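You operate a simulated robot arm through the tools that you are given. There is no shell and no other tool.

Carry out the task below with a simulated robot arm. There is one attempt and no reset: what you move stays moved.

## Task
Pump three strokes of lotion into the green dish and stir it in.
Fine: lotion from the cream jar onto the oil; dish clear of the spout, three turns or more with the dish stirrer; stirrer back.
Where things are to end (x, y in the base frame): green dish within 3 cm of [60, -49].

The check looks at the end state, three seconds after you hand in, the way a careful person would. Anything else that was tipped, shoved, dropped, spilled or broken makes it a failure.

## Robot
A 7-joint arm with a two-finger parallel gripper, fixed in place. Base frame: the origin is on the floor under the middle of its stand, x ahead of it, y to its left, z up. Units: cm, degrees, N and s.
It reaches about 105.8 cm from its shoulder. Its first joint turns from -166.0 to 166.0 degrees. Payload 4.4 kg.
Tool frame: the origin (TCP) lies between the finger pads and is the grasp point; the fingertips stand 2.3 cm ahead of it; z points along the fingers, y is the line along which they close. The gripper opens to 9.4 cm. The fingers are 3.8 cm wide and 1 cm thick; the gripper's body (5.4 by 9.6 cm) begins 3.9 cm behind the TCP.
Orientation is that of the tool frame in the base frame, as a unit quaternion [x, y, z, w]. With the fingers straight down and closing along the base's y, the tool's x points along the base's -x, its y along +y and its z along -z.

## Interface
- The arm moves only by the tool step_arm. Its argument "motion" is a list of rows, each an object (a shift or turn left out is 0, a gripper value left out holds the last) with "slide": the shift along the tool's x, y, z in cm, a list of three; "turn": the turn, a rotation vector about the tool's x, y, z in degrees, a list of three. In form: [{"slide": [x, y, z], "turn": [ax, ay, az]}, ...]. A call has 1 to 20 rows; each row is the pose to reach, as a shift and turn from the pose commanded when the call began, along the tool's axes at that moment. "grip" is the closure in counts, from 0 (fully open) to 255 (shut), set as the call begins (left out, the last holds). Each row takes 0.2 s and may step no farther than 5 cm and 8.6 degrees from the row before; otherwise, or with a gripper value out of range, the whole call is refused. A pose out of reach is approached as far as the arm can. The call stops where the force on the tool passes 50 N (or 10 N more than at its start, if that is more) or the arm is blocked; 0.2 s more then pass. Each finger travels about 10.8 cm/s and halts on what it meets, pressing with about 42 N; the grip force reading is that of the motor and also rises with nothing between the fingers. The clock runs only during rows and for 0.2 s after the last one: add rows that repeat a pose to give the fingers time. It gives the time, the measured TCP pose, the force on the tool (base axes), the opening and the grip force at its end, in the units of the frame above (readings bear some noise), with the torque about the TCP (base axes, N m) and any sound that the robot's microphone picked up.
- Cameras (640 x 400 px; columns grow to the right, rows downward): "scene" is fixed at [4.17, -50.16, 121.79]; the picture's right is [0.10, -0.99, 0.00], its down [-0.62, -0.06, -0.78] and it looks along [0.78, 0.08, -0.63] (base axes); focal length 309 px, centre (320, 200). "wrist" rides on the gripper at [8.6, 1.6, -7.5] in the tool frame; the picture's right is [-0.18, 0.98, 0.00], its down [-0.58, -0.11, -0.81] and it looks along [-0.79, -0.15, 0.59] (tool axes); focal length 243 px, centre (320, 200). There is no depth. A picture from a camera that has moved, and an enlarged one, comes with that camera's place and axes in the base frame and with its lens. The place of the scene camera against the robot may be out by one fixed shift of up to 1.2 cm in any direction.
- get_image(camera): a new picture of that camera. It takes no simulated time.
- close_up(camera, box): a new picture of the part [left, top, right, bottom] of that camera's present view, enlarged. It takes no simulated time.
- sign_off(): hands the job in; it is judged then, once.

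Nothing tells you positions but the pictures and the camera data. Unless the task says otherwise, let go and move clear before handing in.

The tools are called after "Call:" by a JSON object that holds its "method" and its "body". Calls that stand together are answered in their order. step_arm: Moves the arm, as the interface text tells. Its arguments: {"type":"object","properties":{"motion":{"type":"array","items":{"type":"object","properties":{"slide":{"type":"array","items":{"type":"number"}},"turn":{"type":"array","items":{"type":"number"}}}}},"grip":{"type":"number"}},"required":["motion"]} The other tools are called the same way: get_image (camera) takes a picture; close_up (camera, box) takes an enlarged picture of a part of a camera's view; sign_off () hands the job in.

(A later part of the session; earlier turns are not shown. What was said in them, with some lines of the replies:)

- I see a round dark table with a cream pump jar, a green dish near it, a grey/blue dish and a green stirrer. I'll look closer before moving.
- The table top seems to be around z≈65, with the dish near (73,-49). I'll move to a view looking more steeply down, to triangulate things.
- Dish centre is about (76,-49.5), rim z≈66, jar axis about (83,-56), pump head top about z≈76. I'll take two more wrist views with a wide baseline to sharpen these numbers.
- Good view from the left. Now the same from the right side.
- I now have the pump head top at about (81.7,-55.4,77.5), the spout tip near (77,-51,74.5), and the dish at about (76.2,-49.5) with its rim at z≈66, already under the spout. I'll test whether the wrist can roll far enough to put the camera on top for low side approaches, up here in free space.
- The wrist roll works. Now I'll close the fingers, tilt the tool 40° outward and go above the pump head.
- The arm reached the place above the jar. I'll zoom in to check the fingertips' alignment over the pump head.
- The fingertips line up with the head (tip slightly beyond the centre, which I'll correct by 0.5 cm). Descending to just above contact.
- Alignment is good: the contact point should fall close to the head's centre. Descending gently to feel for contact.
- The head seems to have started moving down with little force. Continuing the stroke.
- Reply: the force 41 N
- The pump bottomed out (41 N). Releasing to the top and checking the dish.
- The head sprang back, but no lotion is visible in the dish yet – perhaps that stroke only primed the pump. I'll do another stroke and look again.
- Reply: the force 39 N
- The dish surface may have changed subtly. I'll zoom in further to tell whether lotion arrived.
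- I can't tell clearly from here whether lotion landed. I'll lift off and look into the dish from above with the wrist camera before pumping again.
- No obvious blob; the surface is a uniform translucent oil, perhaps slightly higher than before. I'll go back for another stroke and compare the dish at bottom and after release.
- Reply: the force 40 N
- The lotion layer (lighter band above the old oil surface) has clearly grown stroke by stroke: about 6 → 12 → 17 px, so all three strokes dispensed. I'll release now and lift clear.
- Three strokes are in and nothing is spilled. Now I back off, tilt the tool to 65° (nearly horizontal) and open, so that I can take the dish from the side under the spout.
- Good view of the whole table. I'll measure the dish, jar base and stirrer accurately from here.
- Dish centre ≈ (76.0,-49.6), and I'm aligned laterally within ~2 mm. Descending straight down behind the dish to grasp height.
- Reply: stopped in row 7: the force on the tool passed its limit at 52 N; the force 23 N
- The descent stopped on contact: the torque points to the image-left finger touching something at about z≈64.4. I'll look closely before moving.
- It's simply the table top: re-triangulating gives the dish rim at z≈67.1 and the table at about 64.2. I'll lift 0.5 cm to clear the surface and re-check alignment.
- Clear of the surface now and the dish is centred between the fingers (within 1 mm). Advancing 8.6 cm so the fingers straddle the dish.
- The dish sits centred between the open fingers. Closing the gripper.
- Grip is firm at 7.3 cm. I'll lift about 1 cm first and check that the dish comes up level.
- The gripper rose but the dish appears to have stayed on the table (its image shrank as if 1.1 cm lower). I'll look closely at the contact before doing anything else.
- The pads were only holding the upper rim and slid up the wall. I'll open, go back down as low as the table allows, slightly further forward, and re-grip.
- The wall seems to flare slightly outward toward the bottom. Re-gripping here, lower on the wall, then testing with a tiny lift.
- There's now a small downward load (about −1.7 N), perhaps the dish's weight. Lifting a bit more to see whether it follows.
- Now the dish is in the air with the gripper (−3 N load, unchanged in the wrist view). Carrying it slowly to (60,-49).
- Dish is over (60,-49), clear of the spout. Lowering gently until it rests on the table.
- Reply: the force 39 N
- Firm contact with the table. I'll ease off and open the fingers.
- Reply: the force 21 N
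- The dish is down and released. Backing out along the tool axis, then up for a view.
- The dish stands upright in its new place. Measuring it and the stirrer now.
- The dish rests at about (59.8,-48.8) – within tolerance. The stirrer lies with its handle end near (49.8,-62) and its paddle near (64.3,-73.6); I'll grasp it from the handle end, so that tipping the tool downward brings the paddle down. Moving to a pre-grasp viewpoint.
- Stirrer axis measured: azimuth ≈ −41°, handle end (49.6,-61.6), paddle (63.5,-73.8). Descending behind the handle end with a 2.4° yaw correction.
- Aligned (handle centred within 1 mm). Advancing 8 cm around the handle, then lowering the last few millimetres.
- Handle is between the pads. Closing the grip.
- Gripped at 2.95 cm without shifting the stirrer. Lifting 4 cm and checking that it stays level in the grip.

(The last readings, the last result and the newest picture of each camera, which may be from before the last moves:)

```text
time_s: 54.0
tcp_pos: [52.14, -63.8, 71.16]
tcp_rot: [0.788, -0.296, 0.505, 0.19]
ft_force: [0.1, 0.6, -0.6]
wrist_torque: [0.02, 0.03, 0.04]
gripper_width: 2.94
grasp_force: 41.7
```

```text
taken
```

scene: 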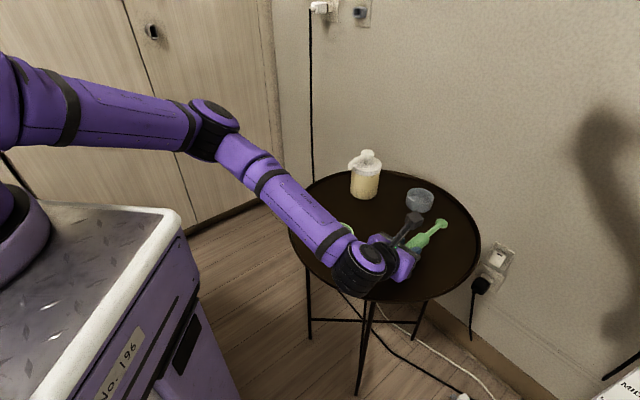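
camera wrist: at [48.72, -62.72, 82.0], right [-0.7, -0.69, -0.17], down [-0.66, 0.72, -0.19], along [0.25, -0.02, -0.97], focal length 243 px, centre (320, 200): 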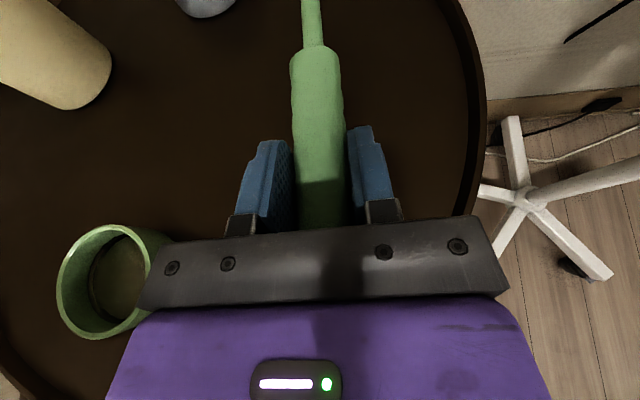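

The stirrer is rigid in the grip. Raising it and tipping the tool so that the stirrer points straight down.

Call:
{"method": "step_arm", "body": {"motion": [{"slide": [3.27, 0, -1.51]}, {"slide": [6.54, 0, -3.02]}, {"slide": [9.81, 0, -4.53]}, {"slide": [13.07, 0, -6.04]}, {"slide": [16.34, 0, -7.55]}, {"slide": [16.34, 0, -7.55], "turn": [0, -8.5, 0]}, {"slide": [16.34, 0, -7.55], "turn": [0, -17, 0]}, {"slide": [16.34, 0, -7.55], "turn": [0, -25.5, 0]}, {"slide": [16.34, 0, -7.55], "turn": [0, -34, 0]}, {"slide": [16.34, 0, -7.55], "turn": [0, -42.5, 0]}, {"slide": [16.34, 0, -7.55], "turn": [0, -51, 0]}, {"slide": [16.34, 0, -7.55], "turn": [0, -59.5, 0]}, {"slide": [16.34, 0, -7.55], "turn": [0, -68, 0]}, {"slide": [16.34, 0, -7.55], "turn": [0, -76.5, 0]}, {"slide": [16.34, 0, -7.55], "turn": [0, -85, 0]}, {"slide": [16.34, 0, -7.55], "turn": [0, -85, 0]}, {"slide": [16.34, 0, -7.55], "turn": [0, -85, 0]}]}}

Call:
{"method": "get_image", "body": {"camera": "scene"}}

Call:
{"method": "get_image", "body": {"camera": "wrist"}}

```text
time_s: 57.6
tcp_pos: [52.05, -63.75, 89.11]
tcp_rot: [0.922, -0.346, -0.16, -0.06]
ft_force: [-0.1, -0.1, 0.0]
wrist_torque: [-0.03, -0.02, 0.01]
gripper_width: 2.93
grasp_force: 41.6
```

```text
taken
```

scene: 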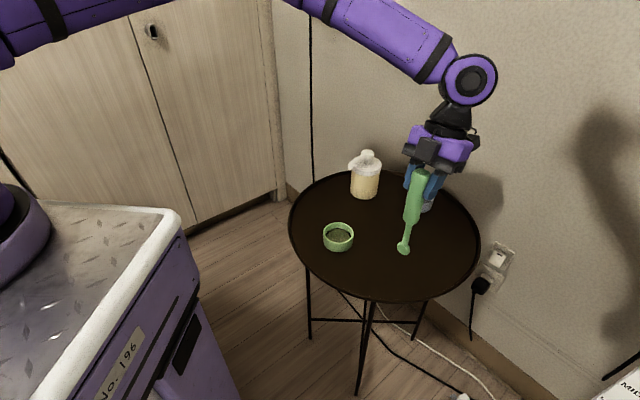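

```text
taken
camera wrist: at [59.02, -71.81, 93.13], right [-0.78, -0.63, 0.06], down [-0.14, 0.26, 0.96], along [-0.61, 0.73, -0.29], focal length 243 px, centre (320, 200)
```

wrist: 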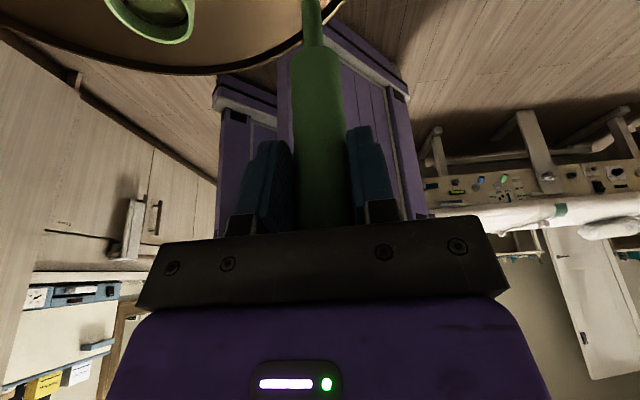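

Works nicely: the stirrer hangs vertical. Moving above the dish and stopping just over the rim to check alignment.

Call:
{"method": "step_arm", "body": {"motion": [{"slide": [-0.98, -4.09, 0.36]}, {"slide": [-1.96, -8.18, 0.71]}, {"slide": [-2.93, -12.27, 1.07]}, {"slide": [-3.91, -16.36, 1.42]}, {"slide": [-3.91, -16.36, 1.42]}, {"slide": [-3.23, -16.36, 3.3]}, {"slide": [-2.88, -16.36, 4.24]}, {"slide": [-2.88, -16.36, 4.24]}]}}

Call:
{"method": "get_image", "body": {"camera": "scene"}}

Call:
{"method": "close_up", "body": {"camera": "scene", "box": [300, 170, 400, 260]}}

Call:
{"method": "get_image", "body": {"camera": "wrist"}}

```text
time_s: 59.4
tcp_pos: [59.74, -48.41, 86.18]
tcp_rot: [0.922, -0.347, -0.16, -0.06]
ft_force: [0.9, 0.3, -1.0]
wrist_torque: [0.0, -0.01, 0.03]
gripper_width: 2.94
grasp_force: 41.9
```

```text
taken
```

scene: 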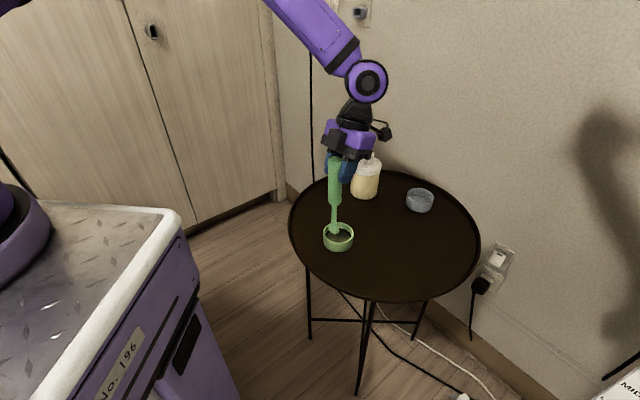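

```text
4.44 times, centred on (350, 215) of scene
camera zoom: at [4.17, -50.16, 121.79], right [0.1, -0.99, 0.0], down [-0.62, -0.06, -0.78], along [0.78, 0.08, -0.63], focal length 1374 px, centre (187, 133)
```

zoom: 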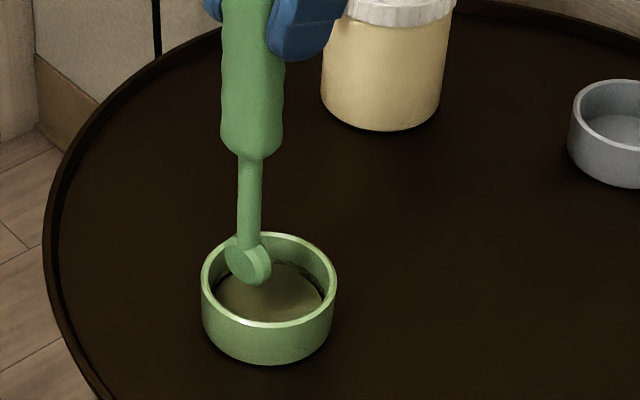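

```text
taken
camera wrist: at [66.71, -56.55, 90.12], right [-0.78, -0.63, 0.06], down [-0.14, 0.26, 0.96], along [-0.61, 0.73, -0.29], focal length 243 px, centre (320, 200)
```

wrist: 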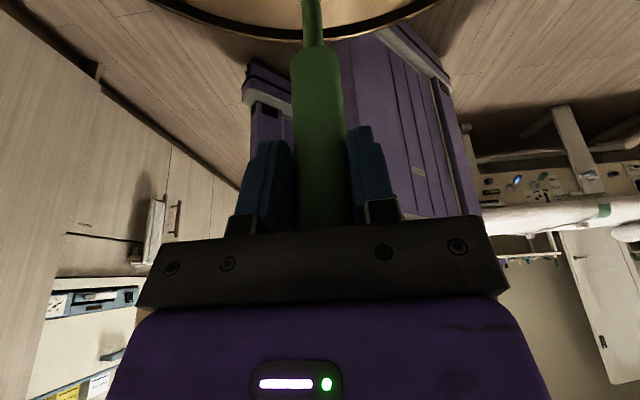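

The paddle is above the dish, a little left of centre in this view. I'll shift 0.5 cm in −y and go down 1.5 cm, then check against the rim again.

Call:
{"method": "step_arm", "body": {"motion": [{"slide": [0.31, 0.376, -0.113]}, {"slide": [0.57, 0.376, 0.6]}, {"slide": [0.82, 0.376, 1.3]}, {"slide": [0.82, 0.376, 1.3]}]}}

Call:
{"method": "close_up", "body": {"camera": "scene", "box": [315, 200, 365, 260]}}

Call:
{"method": "get_image", "body": {"camera": "wrist"}}

```text
time_s: 60.4
tcp_pos: [59.68, -49.16, 84.52]
tcp_rot: [0.923, -0.346, -0.159, -0.061]
ft_force: [0.0, 0.2, -0.9]
wrist_torque: [0.02, -0.02, 0.03]
gripper_width: 2.93
grasp_force: 41.8
```

```text
6.67 times, centred on (340, 230) of scene
camera zoom: at [4.17, -50.16, 121.79], right [0.1, -0.99, 0.0], down [-0.62, -0.06, -0.78], along [0.78, 0.08, -0.63], focal length 2062 px, centre (187, 0)
```

zoom: 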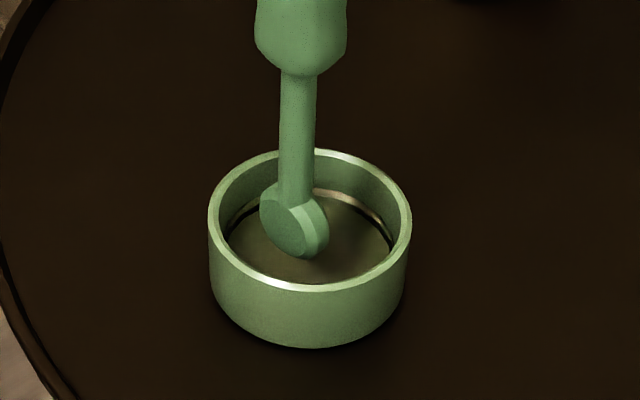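

```text
taken
camera wrist: at [66.7, -57.17, 88.6], right [-0.78, -0.63, 0.06], down [-0.14, 0.26, 0.96], along [-0.61, 0.73, -0.29], focal length 243 px, centre (320, 200)
```

wrist: 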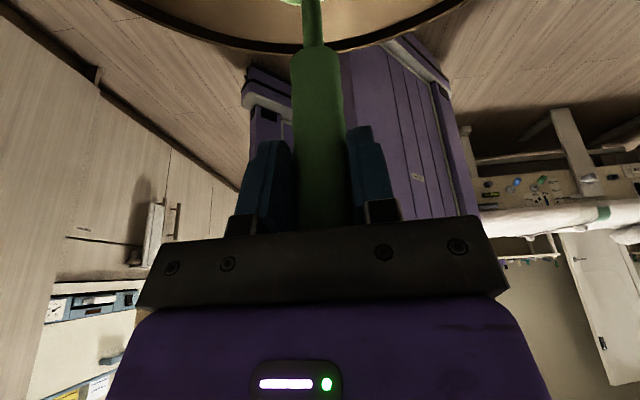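

The paddle is inside the dish rim, about 1 cm too close to the camera side. Correcting by +0.8 in x and lowering another centimetre slowly.

Call:
{"method": "step_arm", "body": {"motion": [{"slide": [0.35, -0.19, -0.13]}, {"slide": [0.69, -0.377, -0.251]}, {"slide": [0.8, -0.377, 0.06]}, {"slide": [0.92, -0.377, 0.38]}, {"slide": [1.03, -0.377, 0.69]}, {"slide": [1.03, -0.377, 0.69]}]}}

Call:
{"method": "close_up", "body": {"camera": "scene", "box": [315, 200, 365, 260]}}

```text
time_s: 61.8
tcp_pos: [60.53, -49.28, 83.72]
tcp_rot: [0.923, -0.346, -0.16, -0.06]
ft_force: [0.0, 0.2, -0.7]
wrist_torque: [0.01, -0.02, -0.01]
gripper_width: 2.95
grasp_force: 42.2
```

```text
6.67 times, centred on (340, 230) of scene
camera zoom: at [4.17, -50.16, 121.79], right [0.1, -0.99, 0.0], down [-0.62, -0.06, -0.78], along [0.78, 0.08, -0.63], focal length 2062 px, centre (187, 0)
```

zoom: 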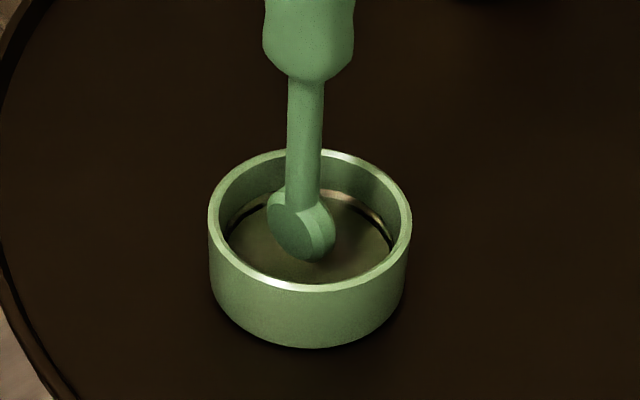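

Well centred now. Lowering in small steps, feeling for the dish floor.

Call:
{"method": "step_arm", "body": {"motion": [{"slide": [0.068, 0, 0.19]}, {"slide": [0.137, 0, 0.376]}, {"slide": [0.137, 0, 0.376]}]}}

Call:
{"method": "close_up", "body": {"camera": "scene", "box": [325, 215, 355, 255]}}

```text
time_s: 62.6
tcp_pos: [60.61, -49.34, 83.06]
tcp_rot: [0.923, -0.345, -0.161, -0.059]
ft_force: [0.0, 0.0, -0.3]
wrist_torque: [0.03, -0.02, -0.04]
gripper_width: 2.93
grasp_force: 41.5
```

```text
10.00 times, centred on (340, 235) of scene
camera zoom: at [4.17, -50.16, 121.79], right [0.1, -0.99, 0.0], down [-0.62, -0.06, -0.78], along [0.78, 0.08, -0.63], focal length 3092 px, centre (120, -150)
```

zoom: 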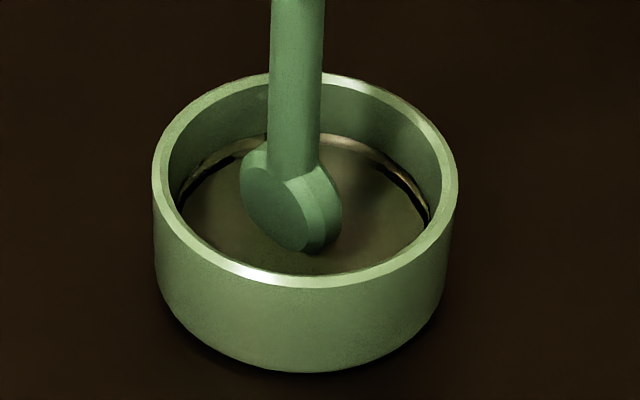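

Call:
{"method": "step_arm", "body": {"motion": [{"slide": [0.068, 0, 0.19]}, {"slide": [0.103, 0, 0.282]}, {"slide": [0.103, 0, 0.282]}]}}

Call:
{"method": "close_up", "body": {"camera": "scene", "box": [325, 215, 355, 255]}}

```text
time_s: 63.4
tcp_pos: [60.39, -49.33, 82.88]
tcp_rot: [0.923, -0.346, -0.16, -0.059]
ft_force: [0.7, -0.6, -1.0]
wrist_torque: [0.0, -0.02, 0.03]
gripper_width: 2.97
grasp_force: 42.4
```

```text
10.00 times, centred on (340, 235) of scene
camera zoom: at [4.17, -50.16, 121.79], right [0.1, -0.99, 0.0], down [-0.62, -0.06, -0.78], along [0.78, 0.08, -0.63], focal length 3092 px, centre (120, -150)
```

zoom: 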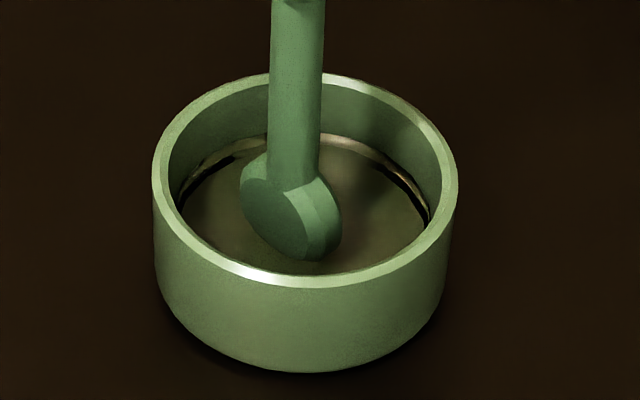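

Call:
{"method": "step_arm", "body": {"motion": [{"slide": [0.068, 0, 0.19]}, {"slide": [0.103, 0, 0.282]}, {"slide": [0.103, 0, 0.282]}]}}

Call:
{"method": "close_up", "body": {"camera": "scene", "box": [325, 215, 355, 255]}}

```text
time_s: 64.2
tcp_pos: [60.45, -49.29, 82.62]
tcp_rot: [0.923, -0.345, -0.16, -0.06]
ft_force: [-1.0, 0.2, 12.2]
wrist_torque: [0.11, 0.22, 0.0]
gripper_width: 2.94
grasp_force: 42.2
```

```text
10.00 times, centred on (340, 235) of scene
camera zoom: at [4.17, -50.16, 121.79], right [0.1, -0.99, 0.0], down [-0.62, -0.06, -0.78], along [0.78, 0.08, -0.63], focal length 3092 px, centre (120, -150)
```

zoom: 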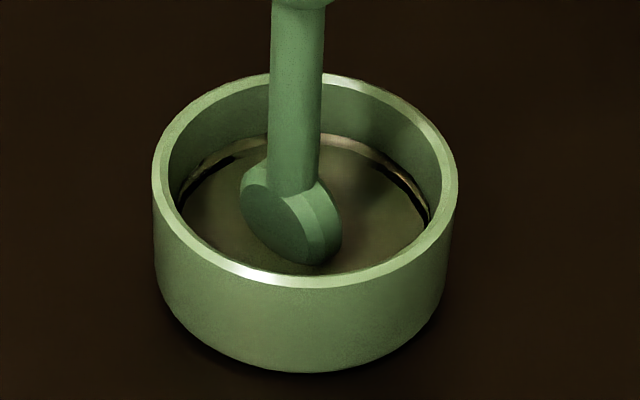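

Floor contact felt at TCP z≈82.7 (tip ≈64.8), as modelled. Raising 0.3 cm so the paddle stays in the liquid without scraping, and moving onto a 1 cm stirring circle.

Call:
{"method": "step_arm", "body": {"motion": [{"slide": [-0.05, 0, -0.14]}, {"slide": [-0.1, 0, -0.28]}, {"slide": [0.37, 0, -0.45]}, {"slide": [0.84, 0, -0.62]}, {"slide": [0.84, 0, -0.62]}]}}

Call:
{"method": "close_up", "body": {"camera": "scene", "box": [325, 215, 355, 255]}}

```text
time_s: 65.4
tcp_pos: [61.21, -50.0, 83.01]
tcp_rot: [0.923, -0.346, -0.16, -0.06]
ft_force: [0.1, 0.3, -1.2]
wrist_torque: [0.01, -0.04, 0.04]
gripper_width: 2.96
grasp_force: 42.1
```

```text
10.00 times, centred on (340, 235) of scene
camera zoom: at [4.17, -50.16, 121.79], right [0.1, -0.99, 0.0], down [-0.62, -0.06, -0.78], along [0.78, 0.08, -0.63], focal length 3092 px, centre (120, -150)
```

zoom: 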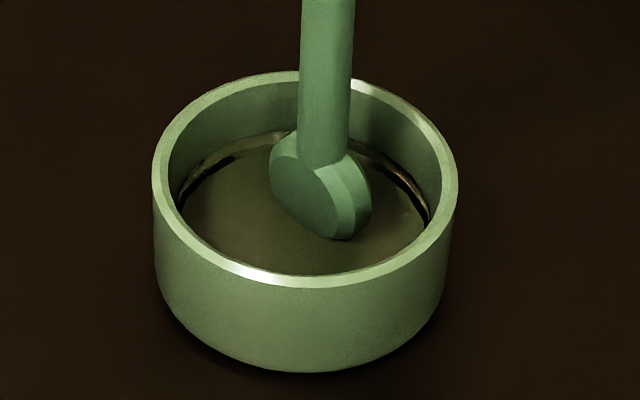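

First stirring turn, then a check.

Call:
{"method": "step_arm", "body": {"motion": [{"slide": [-0.18, 0.588, 0.065]}, {"slide": [-0.65, 0.951, 0.236]}, {"slide": [-1.23, 0.951, 0.448]}, {"slide": [-1.7, 0.588, 0.619]}, {"slide": [-1.88, 0, 0.684]}, {"slide": [-1.7, -0.588, 0.619]}, {"slide": [-1.23, -0.951, 0.448]}, {"slide": [-0.65, -0.951, 0.236]}, {"slide": [-0.18, -0.588, 0.065]}, {"slide": [0, 0, 0]}]}}

Call:
{"method": "close_up", "body": {"camera": "scene", "box": [325, 215, 355, 255]}}

```text
time_s: 67.6
tcp_pos: [61.26, -50.1, 82.7]
tcp_rot: [0.922, -0.347, -0.16, -0.06]
ft_force: [0.6, 0.4, -0.6]
wrist_torque: [-0.04, 0.0, 0.01]
gripper_width: 2.93
grasp_force: 42.1
```

```text
10.00 times, centred on (340, 235) of scene
camera zoom: at [4.17, -50.16, 121.79], right [0.1, -0.99, 0.0], down [-0.62, -0.06, -0.78], along [0.78, 0.08, -0.63], focal length 3092 px, centre (120, -150)
```

zoom: 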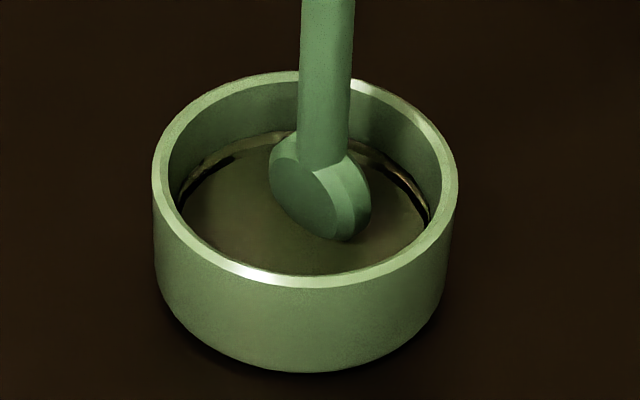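

Call:
{"method": "close_up", "body": {"camera": "scene", "box": [332, 224, 348, 242]}}

```text
16.00 times, centred on (340, 233) of scene
camera zoom: at [4.17, -50.16, 121.79], right [0.1, -0.99, 0.0], down [-0.62, -0.06, -0.78], along [0.78, 0.08, -0.63], focal length 4948 px, centre (0, -328)
```

zoom: 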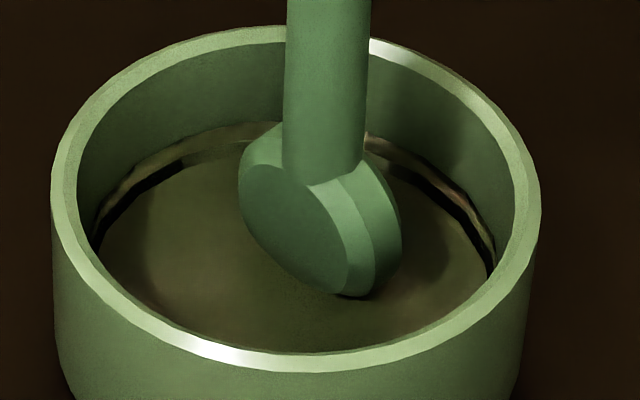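

Dish unmoved, forces nil. I'll dip about 1 mm deeper and continue with two more turns.

Call:
{"method": "step_arm", "body": {"motion": [{"slide": [0.04, 0, 0.11]}, {"slide": [-0.14, 0.588, 0.175]}, {"slide": [-0.61, 0.951, 0.346]}, {"slide": [-1.19, 0.951, 0.558]}, {"slide": [-1.66, 0.588, 0.729]}, {"slide": [-1.84, 0, 0.794]}, {"slide": [-1.66, -0.588, 0.729]}, {"slide": [-1.19, -0.951, 0.558]}, {"slide": [-0.61, -0.951, 0.346]}, {"slide": [-0.14, -0.588, 0.175]}, {"slide": [0.04, 0, 0.11]}]}}

Call:
{"method": "close_up", "body": {"camera": "scene", "box": [325, 215, 355, 255]}}

```text
time_s: 70.0
tcp_pos: [61.29, -49.96, 82.73]
tcp_rot: [0.922, -0.346, -0.161, -0.06]
ft_force: [-0.2, 0.8, -1.2]
wrist_torque: [-0.02, -0.03, 0.0]
gripper_width: 2.93
grasp_force: 43.0
```

```text
10.00 times, centred on (340, 235) of scene
camera zoom: at [4.17, -50.16, 121.79], right [0.1, -0.99, 0.0], down [-0.62, -0.06, -0.78], along [0.78, 0.08, -0.63], focal length 3092 px, centre (120, -150)
```

zoom: 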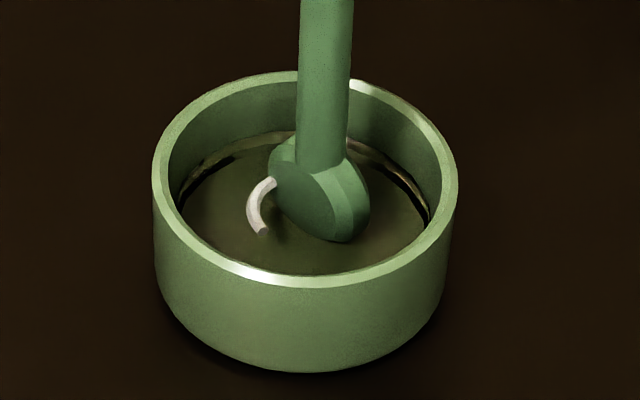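

A white lotion swirl has appeared – the stirring is taking effect at this depth. Two more turns.

Call:
{"method": "step_arm", "body": {"motion": [{"slide": [-0.18, 0.588, 0.065]}, {"slide": [-0.65, 0.951, 0.236]}, {"slide": [-1.23, 0.951, 0.448]}, {"slide": [-1.7, 0.588, 0.619]}, {"slide": [-1.88, 0, 0.684]}, {"slide": [-1.7, -0.588, 0.619]}, {"slide": [-1.23, -0.951, 0.448]}, {"slide": [-0.65, -0.951, 0.236]}, {"slide": [-0.18, -0.588, 0.065]}, {"slide": [0, 0, 0]}, {"slide": [-0.18, 0.588, 0.065]}, {"slide": [-0.65, 0.951, 0.236]}, {"slide": [-1.23, 0.951, 0.448]}, {"slide": [-1.7, 0.588, 0.619]}, {"slide": [-1.88, 0, 0.684]}, {"slide": [-1.7, -0.588, 0.619]}, {"slide": [-1.23, -0.951, 0.448]}, {"slide": [-0.65, -0.951, 0.236]}, {"slide": [-0.18, -0.588, 0.065]}, {"slide": [0, 0, 0]}]}}

Call:
{"method": "close_up", "body": {"camera": "scene", "box": [325, 215, 355, 255]}}

```text
time_s: 74.2
tcp_pos: [61.12, -50.0, 82.67]
tcp_rot: [0.922, -0.347, -0.16, -0.06]
ft_force: [0.8, -0.3, -0.5]
wrist_torque: [0.0, 0.01, 0.0]
gripper_width: 2.96
grasp_force: 41.7
```

```text
10.00 times, centred on (340, 235) of scene
camera zoom: at [4.17, -50.16, 121.79], right [0.1, -0.99, 0.0], down [-0.62, -0.06, -0.78], along [0.78, 0.08, -0.63], focal length 3092 px, centre (120, -150)
```

zoom: 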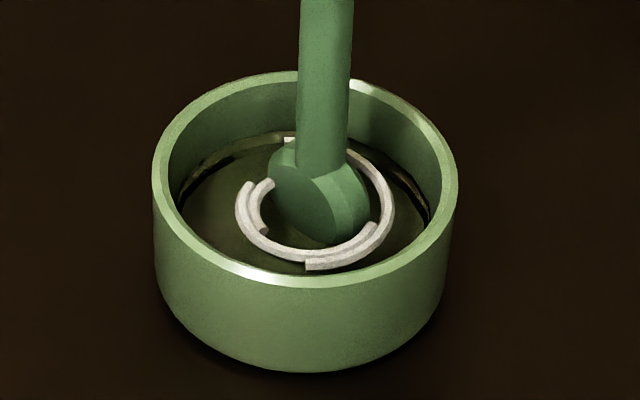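

The swirl is growing with each turn. Continuing with more turns to be safely past three.

Call:
{"method": "step_arm", "body": {"motion": [{"slide": [-0.18, 0.588, 0.065]}, {"slide": [-0.65, 0.951, 0.236]}, {"slide": [-1.23, 0.951, 0.448]}, {"slide": [-1.7, 0.588, 0.619]}, {"slide": [-1.88, 0, 0.684]}, {"slide": [-1.7, -0.588, 0.619]}, {"slide": [-1.23, -0.951, 0.448]}, {"slide": [-0.65, -0.951, 0.236]}, {"slide": [-0.18, -0.588, 0.065]}, {"slide": [0, 0, 0]}, {"slide": [-0.18, 0.588, 0.065]}, {"slide": [-0.65, 0.951, 0.236]}, {"slide": [-1.23, 0.951, 0.448]}, {"slide": [-1.7, 0.588, 0.619]}, {"slide": [-1.88, 0, 0.684]}, {"slide": [-1.7, -0.588, 0.619]}, {"slide": [-1.23, -0.951, 0.448]}, {"slide": [-0.65, -0.951, 0.236]}, {"slide": [-0.18, -0.588, 0.065]}, {"slide": [0, 0, 0]}]}}

Call:
{"method": "close_up", "body": {"camera": "scene", "box": [325, 215, 355, 255]}}

```text
time_s: 78.4
tcp_pos: [61.37, -50.09, 83.03]
tcp_rot: [0.923, -0.346, -0.161, -0.06]
ft_force: [-1.0, -0.8, -1.1]
wrist_torque: [-0.01, -0.02, -0.01]
gripper_width: 2.93
grasp_force: 42.1
```

```text
10.00 times, centred on (340, 235) of scene
camera zoom: at [4.17, -50.16, 121.79], right [0.1, -0.99, 0.0], down [-0.62, -0.06, -0.78], along [0.78, 0.08, -0.63], focal length 3092 px, centre (120, -150)
```

zoom: 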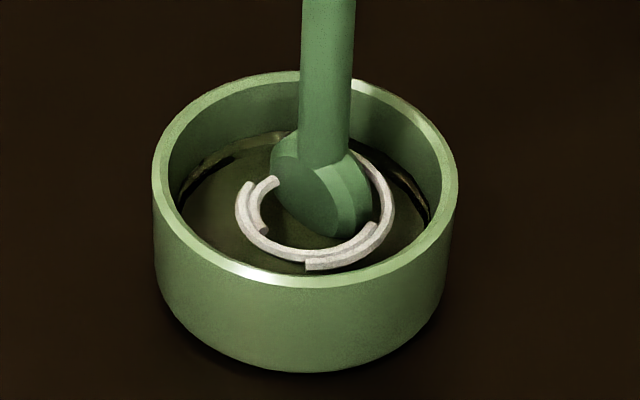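

The swirl shows three arcs now and didn't grow in the last two turns; the paddle may have drifted slightly higher. I'll dip 1 mm deeper and do two more turns to be sure.

Call:
{"method": "step_arm", "body": {"motion": [{"slide": [0.04, 0, 0.11]}, {"slide": [-0.14, 0.588, 0.175]}, {"slide": [-0.61, 0.951, 0.346]}, {"slide": [-1.19, 0.951, 0.558]}, {"slide": [-1.66, 0.588, 0.729]}, {"slide": [-1.84, 0, 0.794]}, {"slide": [-1.66, -0.588, 0.729]}, {"slide": [-1.19, -0.951, 0.558]}, {"slide": [-0.61, -0.951, 0.346]}, {"slide": [-0.14, -0.588, 0.175]}, {"slide": [0.04, 0, 0.11]}, {"slide": [-0.14, 0.588, 0.175]}, {"slide": [-0.61, 0.951, 0.346]}, {"slide": [-1.19, 0.951, 0.558]}, {"slide": [-1.66, 0.588, 0.729]}, {"slide": [-1.84, 0, 0.794]}, {"slide": [-1.66, -0.588, 0.729]}, {"slide": [-1.19, -0.951, 0.558]}, {"slide": [-0.61, -0.951, 0.346]}, {"slide": [-0.14, -0.588, 0.175]}]}}

Call:
{"method": "close_up", "body": {"camera": "scene", "box": [325, 215, 355, 255]}}

```text
time_s: 82.6
tcp_pos: [61.54, -49.42, 82.65]
tcp_rot: [0.922, -0.346, -0.161, -0.061]
ft_force: [-0.5, 1.9, 8.5]
wrist_torque: [0.51, 0.29, -0.01]
gripper_width: 2.93
grasp_force: 42.6
```

```text
10.00 times, centred on (340, 235) of scene
camera zoom: at [4.17, -50.16, 121.79], right [0.1, -0.99, 0.0], down [-0.62, -0.06, -0.78], along [0.78, 0.08, -0.63], focal length 3092 px, centre (120, -150)
```

zoom: 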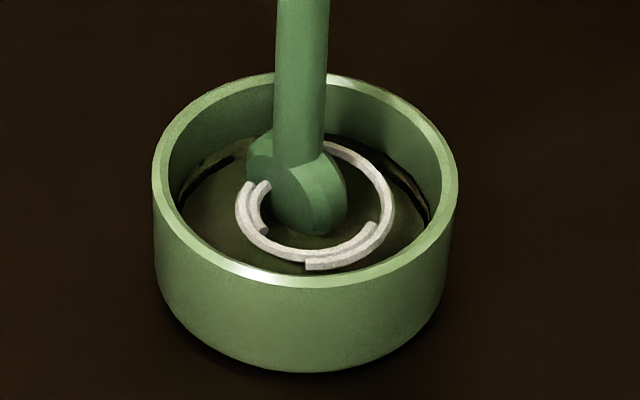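

The paddle now touches the floor and the swirl is unchanged, so the mix is complete at three arcs after seven turns. Lifting the stirrer straight out.

Call:
{"method": "step_arm", "body": {"motion": [{"slide": [-0.17, 0, -0.47]}, {"slide": [-0.51, 0, -1.41]}, {"slide": [-1.03, 0, -2.82]}, {"slide": [-1.71, 0, -4.7]}, {"slide": [-2.39, 0, -6.58]}, {"slide": [-2.39, 0, -6.58]}, {"slide": [-2.39, 0, -6.58]}, {"slide": [-2.39, 0, -6.58]}]}}

Call:
{"method": "close_up", "body": {"camera": "scene", "box": [310, 180, 370, 260]}}

Call:
{"method": "get_image", "body": {"camera": "wrist"}}

```text
time_s: 84.4
tcp_pos: [61.54, -49.5, 89.73]
tcp_rot: [0.922, -0.347, -0.16, -0.061]
ft_force: [0.7, -0.6, -0.5]
wrist_torque: [-0.01, -0.01, -0.02]
gripper_width: 2.95
grasp_force: 42.3
```

```text
5.00 times, centred on (340, 220) of scene
camera zoom: at [4.17, -50.16, 121.79], right [0.1, -0.99, 0.0], down [-0.62, -0.06, -0.78], along [0.78, 0.08, -0.63], focal length 1546 px, centre (220, 100)
```

zoom: 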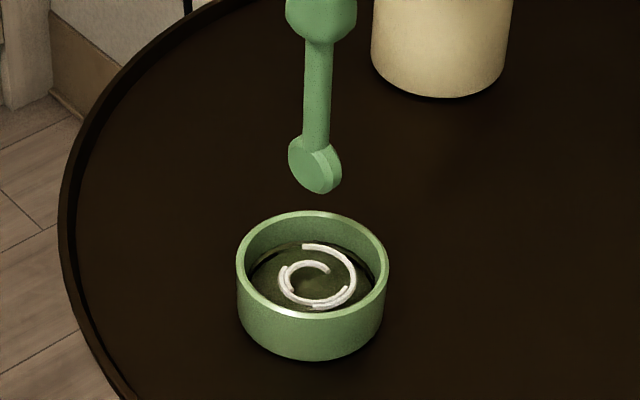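

```text
taken
camera wrist: at [68.45, -57.57, 93.7], right [-0.78, -0.63, 0.06], down [-0.14, 0.26, 0.96], along [-0.61, 0.73, -0.29], focal length 243 px, centre (320, 200)
```

wrist: 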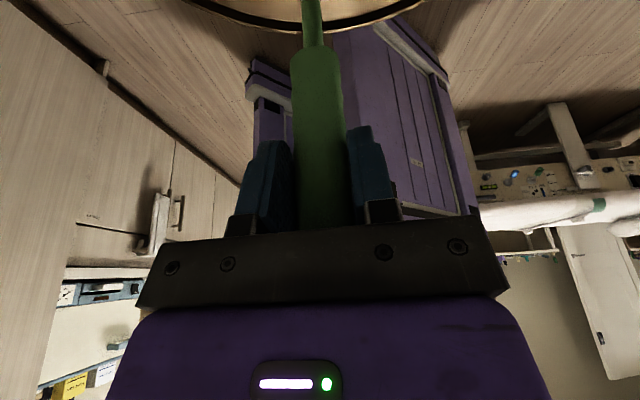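

A full spiral is in the dish and nothing dripped. Carrying the stirrer back over its original spot, then tipping it horizontal again.

Call:
{"method": "step_arm", "body": {"motion": [{"slide": [0.58, 4.24, -0.05]}, {"slide": [1.16, 8.49, -0.1]}, {"slide": [1.74, 12.73, -0.15]}, {"slide": [2.32, 16.97, -0.2]}, {"slide": [2.32, 16.97, -0.2]}, {"slide": [2.32, 16.97, -0.2], "turn": [0, 8.5, 0]}, {"slide": [2.32, 16.97, -0.2], "turn": [0, 17, 0]}, {"slide": [2.32, 16.97, -0.2], "turn": [0, 25.5, 0]}, {"slide": [2.32, 16.97, -0.2], "turn": [0, 34, 0]}, {"slide": [2.32, 16.97, -0.2], "turn": [0, 42.5, 0]}, {"slide": [2.32, 16.97, -0.2], "turn": [0, 51, 0]}, {"slide": [2.32, 16.97, -0.2], "turn": [0, 59.5, 0]}, {"slide": [2.32, 16.97, -0.2], "turn": [0, 68, 0]}, {"slide": [2.32, 16.97, -0.2], "turn": [0, 76.5, 0]}, {"slide": [2.32, 16.97, -0.2], "turn": [0, 85, 0]}, {"slide": [2.32, 16.97, -0.2], "turn": [0, 85, 0]}, {"slide": [2.32, 16.97, -0.2], "turn": [0, 85, 0]}]}}

Call:
{"method": "get_image", "body": {"camera": "wrist"}}

Call:
{"method": "get_image", "body": {"camera": "scene"}}

```text
time_s: 88.0
tcp_pos: [51.92, -63.68, 89.15]
tcp_rot: [0.788, -0.296, 0.505, 0.19]
ft_force: [0.8, -0.2, -1.3]
wrist_torque: [0.06, 0.08, 0.04]
gripper_width: 2.93
grasp_force: 42.0
```

```text
taken
camera wrist: at [48.53, -62.67, 99.97], right [-0.7, -0.69, -0.17], down [-0.66, 0.72, -0.19], along [0.25, -0.02, -0.97], focal length 243 px, centre (320, 200)
```

wrist: 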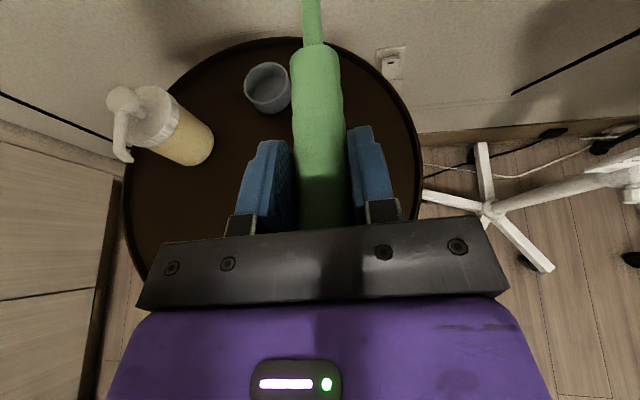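

```text
taken
```

scene: 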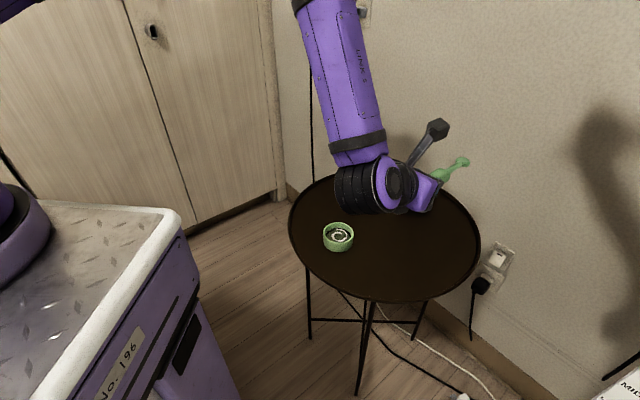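

Same pose as at pickup, only higher. Lowering to 2 cm above the table.

Call:
{"method": "step_arm", "body": {"motion": [{"slide": [-3.63, 0, 1.68]}, {"slide": [-7.26, 0, 3.36]}, {"slide": [-10.9, 0, 5.03]}, {"slide": [-14.5, 0, 6.71]}, {"slide": [-17.25, -0.05, 7.97]}, {"slide": [-18.16, -0.05, 8.45]}, {"slide": [-18.16, -0.05, 8.45]}, {"slide": [-18.16, -0.05, 8.45]}]}}

Call:
{"method": "get_image", "body": {"camera": "wrist"}}

Call:
{"method": "close_up", "body": {"camera": "scene", "box": [310, 150, 490, 300]}}

```text
time_s: 89.8
tcp_pos: [52.13, -63.6, 68.97]
tcp_rot: [0.788, -0.297, 0.504, 0.19]
ft_force: [0.1, 0.1, -0.4]
wrist_torque: [0.06, 0.06, 0.0]
gripper_width: 2.92
grasp_force: 41.6
```

```text
taken
camera wrist: at [48.73, -62.61, 79.9], right [-0.7, -0.69, -0.17], down [-0.66, 0.72, -0.19], along [0.25, -0.02, -0.97], focal length 243 px, centre (320, 200)
```

wrist: 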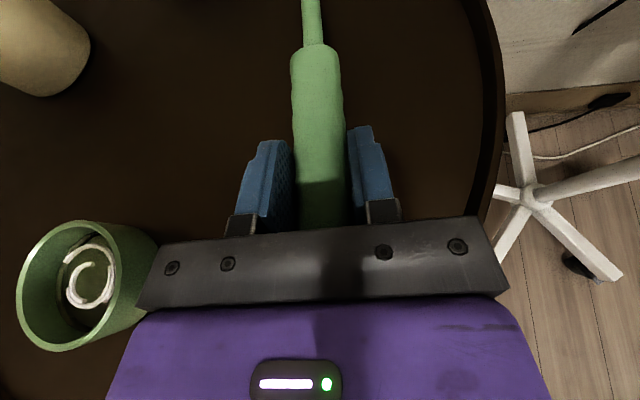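

```text
2.67 times, centred on (400, 225) of scene
camera zoom: at [4.17, -50.16, 121.79], right [0.1, -0.99, 0.0], down [-0.62, -0.06, -0.78], along [0.78, 0.08, -0.63], focal length 825 px, centre (107, 133)
```

zoom: 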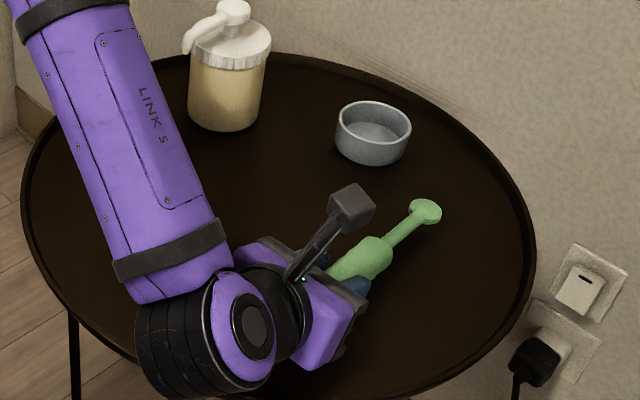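

Lowering the last 1.8 cm gently.

Call:
{"method": "step_arm", "body": {"motion": [{"slide": [-0.45, 0, 0.21]}, {"slide": [-0.91, 0, 0.42]}, {"slide": [-1.27, 0, 0.59]}, {"slide": [-1.5, 0, 0.69]}, {"slide": [-1.5, 0, 0.69]}]}}

Call:
{"method": "close_up", "body": {"camera": "scene", "box": [370, 200, 460, 290]}}

```text
time_s: 91.0
tcp_pos: [52.04, -63.73, 67.51]
tcp_rot: [0.788, -0.297, 0.505, 0.19]
ft_force: [-0.3, 0.5, 0.5]
wrist_torque: [0.04, 0.06, -0.01]
gripper_width: 2.95
grasp_force: 41.7
```

```text
4.44 times, centred on (415, 245) of scene
camera zoom: at [4.17, -50.16, 121.79], right [0.1, -0.99, 0.0], down [-0.62, -0.06, -0.78], along [0.78, 0.08, -0.63], focal length 1374 px, centre (-102, 0)
```

zoom: 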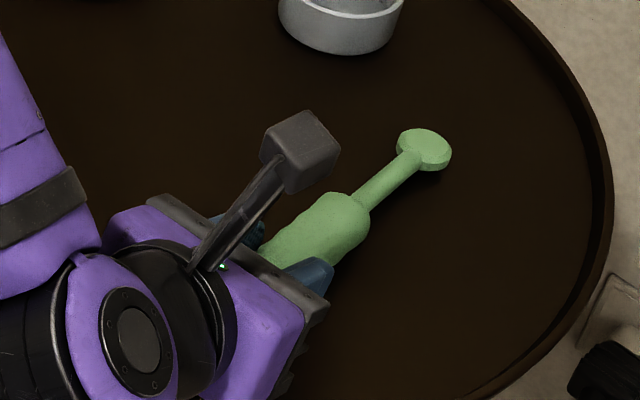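

Call:
{"method": "step_arm", "body": {"motion": [{"slide": [-0.14, 0, 0.06]}, {"slide": [-0.27, 0, 0.126]}, {"slide": [-0.27, 0, 0.126]}]}}

```text
time_s: 91.8
tcp_pos: [52.16, -63.79, 67.32]
tcp_rot: [0.788, -0.296, 0.505, 0.189]
ft_force: [-0.1, -0.1, 0.0]
wrist_torque: [0.07, 0.09, -0.03]
gripper_width: 2.95
grasp_force: 41.8
```

Call:
{"method": "step_arm", "body": {"motion": [{"slide": [-0.09, 0, 0.04]}, {"slide": [-0.18, 0, 0.084]}, {"slide": [-0.18, 0, 0.084]}]}}

Call:
{"method": "close_up", "body": {"camera": "scene", "box": [370, 200, 460, 290]}}

```text
time_s: 92.6
tcp_pos: [51.98, -63.75, 67.12]
tcp_rot: [0.788, -0.295, 0.506, 0.19]
ft_force: [1.5, 0.6, 18.1]
wrist_torque: [-1.01, -1.18, 0.11]
gripper_width: 2.94
grasp_force: 42.3
```

```text
4.44 times, centred on (415, 245) of scene
camera zoom: at [4.17, -50.16, 121.79], right [0.1, -0.99, 0.0], down [-0.62, -0.06, -0.78], along [0.78, 0.08, -0.63], focal length 1374 px, centre (-102, 0)
```

zoom: 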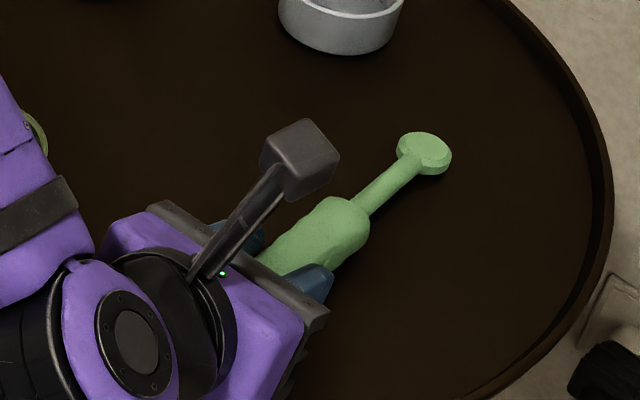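

The stirrer rests on the table (18 N, contact ahead of the grip). Easing off a little and opening.

Call:
{"method": "step_arm", "body": {"motion": [{"slide": [0.07, 0, -0.033]}, {"slide": [0.09, 0, -0.042]}]}}

Call:
{"method": "step_arm", "body": {"motion": [{"slide": [0, 0, 0]}, {"slide": [0, 0, 0]}, {"slide": [0, 0, 0]}, {"slide": [0, 0, 0]}], "grip": 0}}

Call:
{"method": "get_image", "body": {"camera": "wrist"}}

```text
time_s: 93.2
tcp_pos: [52.05, -63.69, 67.09]
tcp_rot: [0.788, -0.296, 0.505, 0.189]
ft_force: [1.8, -3.2, 12.5]
wrist_torque: [-0.73, -0.85, -0.06]
gripper_width: 2.91
grasp_force: 41.8
```

```text
time_s: 94.2
tcp_pos: [52.15, -63.85, 67.17]
tcp_rot: [0.788, -0.296, 0.505, 0.189]
ft_force: [-0.4, -0.1, 0.5]
wrist_torque: [-0.01, 0.0, 0.0]
gripper_width: 9.42
grasp_force: 0.1
```

```text
taken
camera wrist: at [48.64, -62.72, 77.93], right [-0.7, -0.69, -0.17], down [-0.66, 0.72, -0.19], along [0.25, -0.02, -0.97], focal length 243 px, centre (320, 200)
```

wrist: 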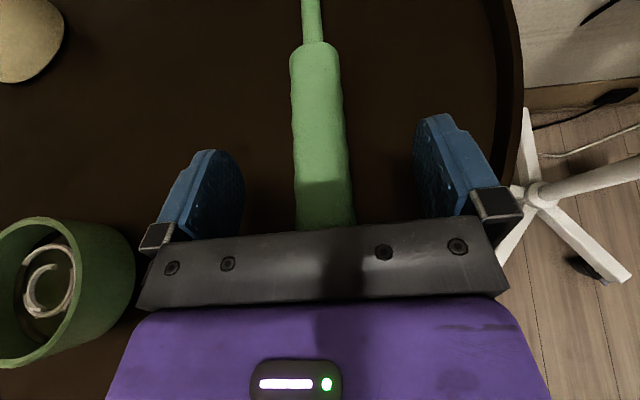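

Released; the stirrer lies as it did originally. Backing out along the tool axis and up.

Call:
{"method": "step_arm", "body": {"motion": [{"slide": [0, 0, -1]}, {"slide": [0, 0, -3]}, {"slide": [0, 0, -6]}, {"slide": [0, 0, -9]}, {"slide": [2, 0, -11]}, {"slide": [6, 0, -13]}, {"slide": [10, 0, -15]}, {"slide": [14, 0, -17]}, {"slide": [14, 0, -17]}]}}

Call:
{"method": "get_image", "body": {"camera": "wrist"}}

Call:
{"method": "get_image", "body": {"camera": "scene"}}

Call:
{"method": "close_up", "body": {"camera": "scene", "box": [310, 200, 460, 290]}}

```text
time_s: 96.2
tcp_pos: [44.7, -57.71, 86.85]
tcp_rot: [0.788, -0.295, 0.505, 0.189]
ft_force: [0.0, 0.5, 0.6]
wrist_torque: [-0.01, -0.01, -0.01]
gripper_width: 9.4
grasp_force: 0.1
```

```text
taken
camera wrist: at [41.29, -56.62, 97.68], right [-0.7, -0.69, -0.17], down [-0.66, 0.72, -0.19], along [0.25, -0.02, -0.97], focal length 243 px, centre (320, 200)
```

wrist: 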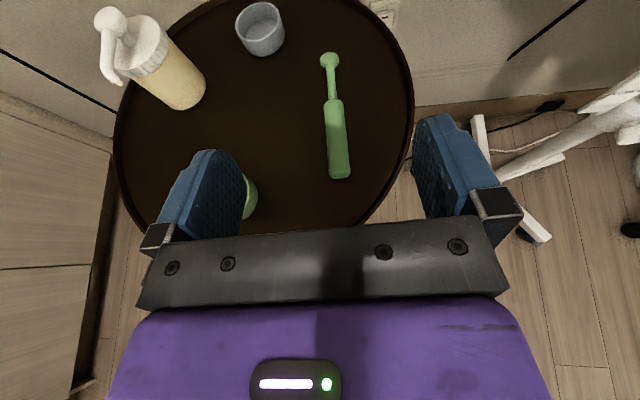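

```text
taken
```

scene: 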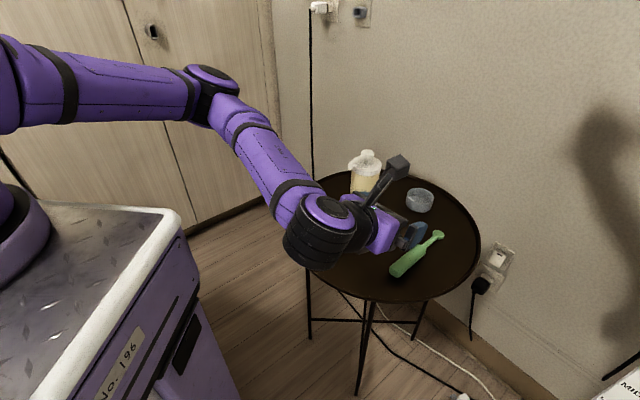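

```text
4.27 times, centred on (385, 245) of scene
camera zoom: at [4.17, -50.16, 121.79], right [0.1, -0.99, 0.0], down [-0.62, -0.06, -0.78], along [0.78, 0.08, -0.63], focal length 1319 px, centre (43, 8)
```

zoom: 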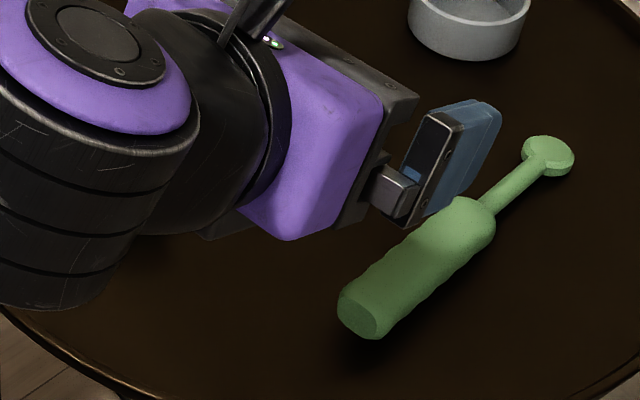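

The stirrer is back where it lay. Raising the arm clear for a last check of the table.

Call:
{"method": "step_arm", "body": {"motion": [{"slide": [3.4, -1, -2.5]}, {"slide": [6.8, -2, -5]}, {"slide": [10.2, -3, -7.5]}, {"slide": [13.6, -4, -10]}, {"slide": [17, -5, -12]}, {"slide": [17, -5, -12]}, {"slide": [17, -5, -12]}]}}

Call:
{"method": "get_image", "body": {"camera": "scene"}}

Call:
{"method": "close_up", "body": {"camera": "scene", "box": [280, 140, 490, 300]}}

Call:
{"method": "get_image", "body": {"camera": "wrist"}}

```text
time_s: 97.8
tcp_pos: [45.11, -51.0, 107.11]
tcp_rot: [0.788, -0.297, 0.505, 0.19]
ft_force: [-0.2, -0.2, -0.3]
wrist_torque: [-0.01, -0.01, -0.01]
gripper_width: 9.42
grasp_force: 0.0
```

```text
taken
```

scene: 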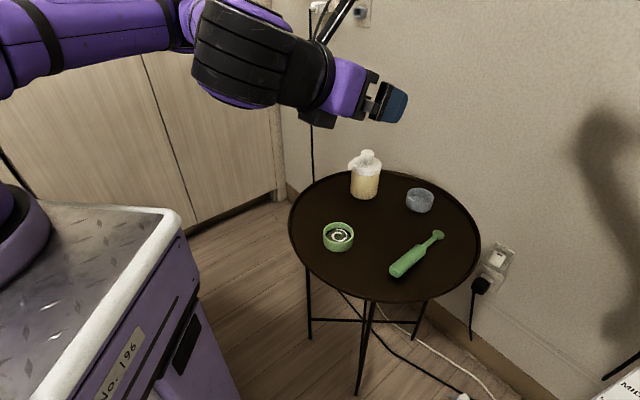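

```text
2.50 times, centred on (385, 220) of scene
camera zoom: at [4.17, -50.16, 121.79], right [0.1, -0.99, 0.0], down [-0.62, -0.06, -0.78], along [0.78, 0.08, -0.63], focal length 773 px, centre (158, 150)
```

zoom: 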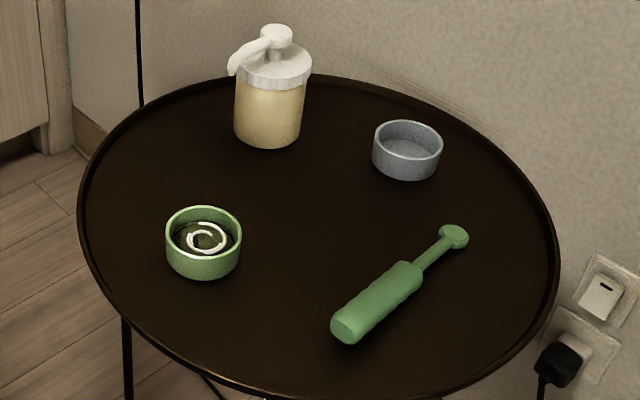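

```text
taken
camera wrist: at [41.8, -50.03, 118.05], right [-0.7, -0.69, -0.17], down [-0.66, 0.72, -0.19], along [0.25, -0.02, -0.97], focal length 243 px, centre (320, 200)
```

wrist: 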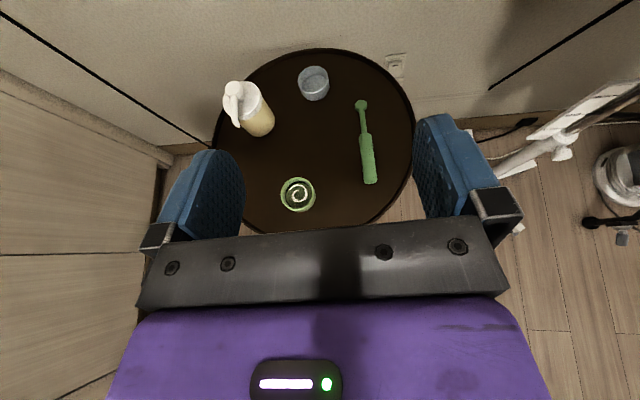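

All checks look good: the mixed dish is at about (59.7,-48.8), within 3 cm of the target. The stirrer is back in place, the jar and grey dish haven't moved, and I can see nothing spilled. The arm is clear, so I'm handing in.

Call:
{"method": "sign_off", "body": {}}

```text
The job is handed in.
```

The job is handed in. The green dish has three strokes of lotion stirred in and stands at about (59.7, -48.8), within 3 cm of [60, -49].

- **Pumping:** I made three full presses on the cream jar with the dish under the spout. The lotion layer grew with the second and third strokes. I had no close "before" picture for the first, so I judged it from the layer's thickness.
- **Moving the dish:** My first grip slid up the dish wall without lifting it. I re-gripped lower, lifted it level and carried it clear of the spout. While lowering for that first grip, the fingertips hit the table top once (52 N stop), and nothing moved.
- **Stirring:** I made seven turns. The first, at a shallower depth, left no visible mark. The white swirl then grew to three arcs and stopped growing, which I took to mean the lotion was mixed in.
- **Stirrer:** It is back where it lay, within a few millimetres by the pictures.
- **Everything else:** The jar and grey dish look unmoved, and I saw nothing spilled. The gripper is open and the arm is raised clear of the table.
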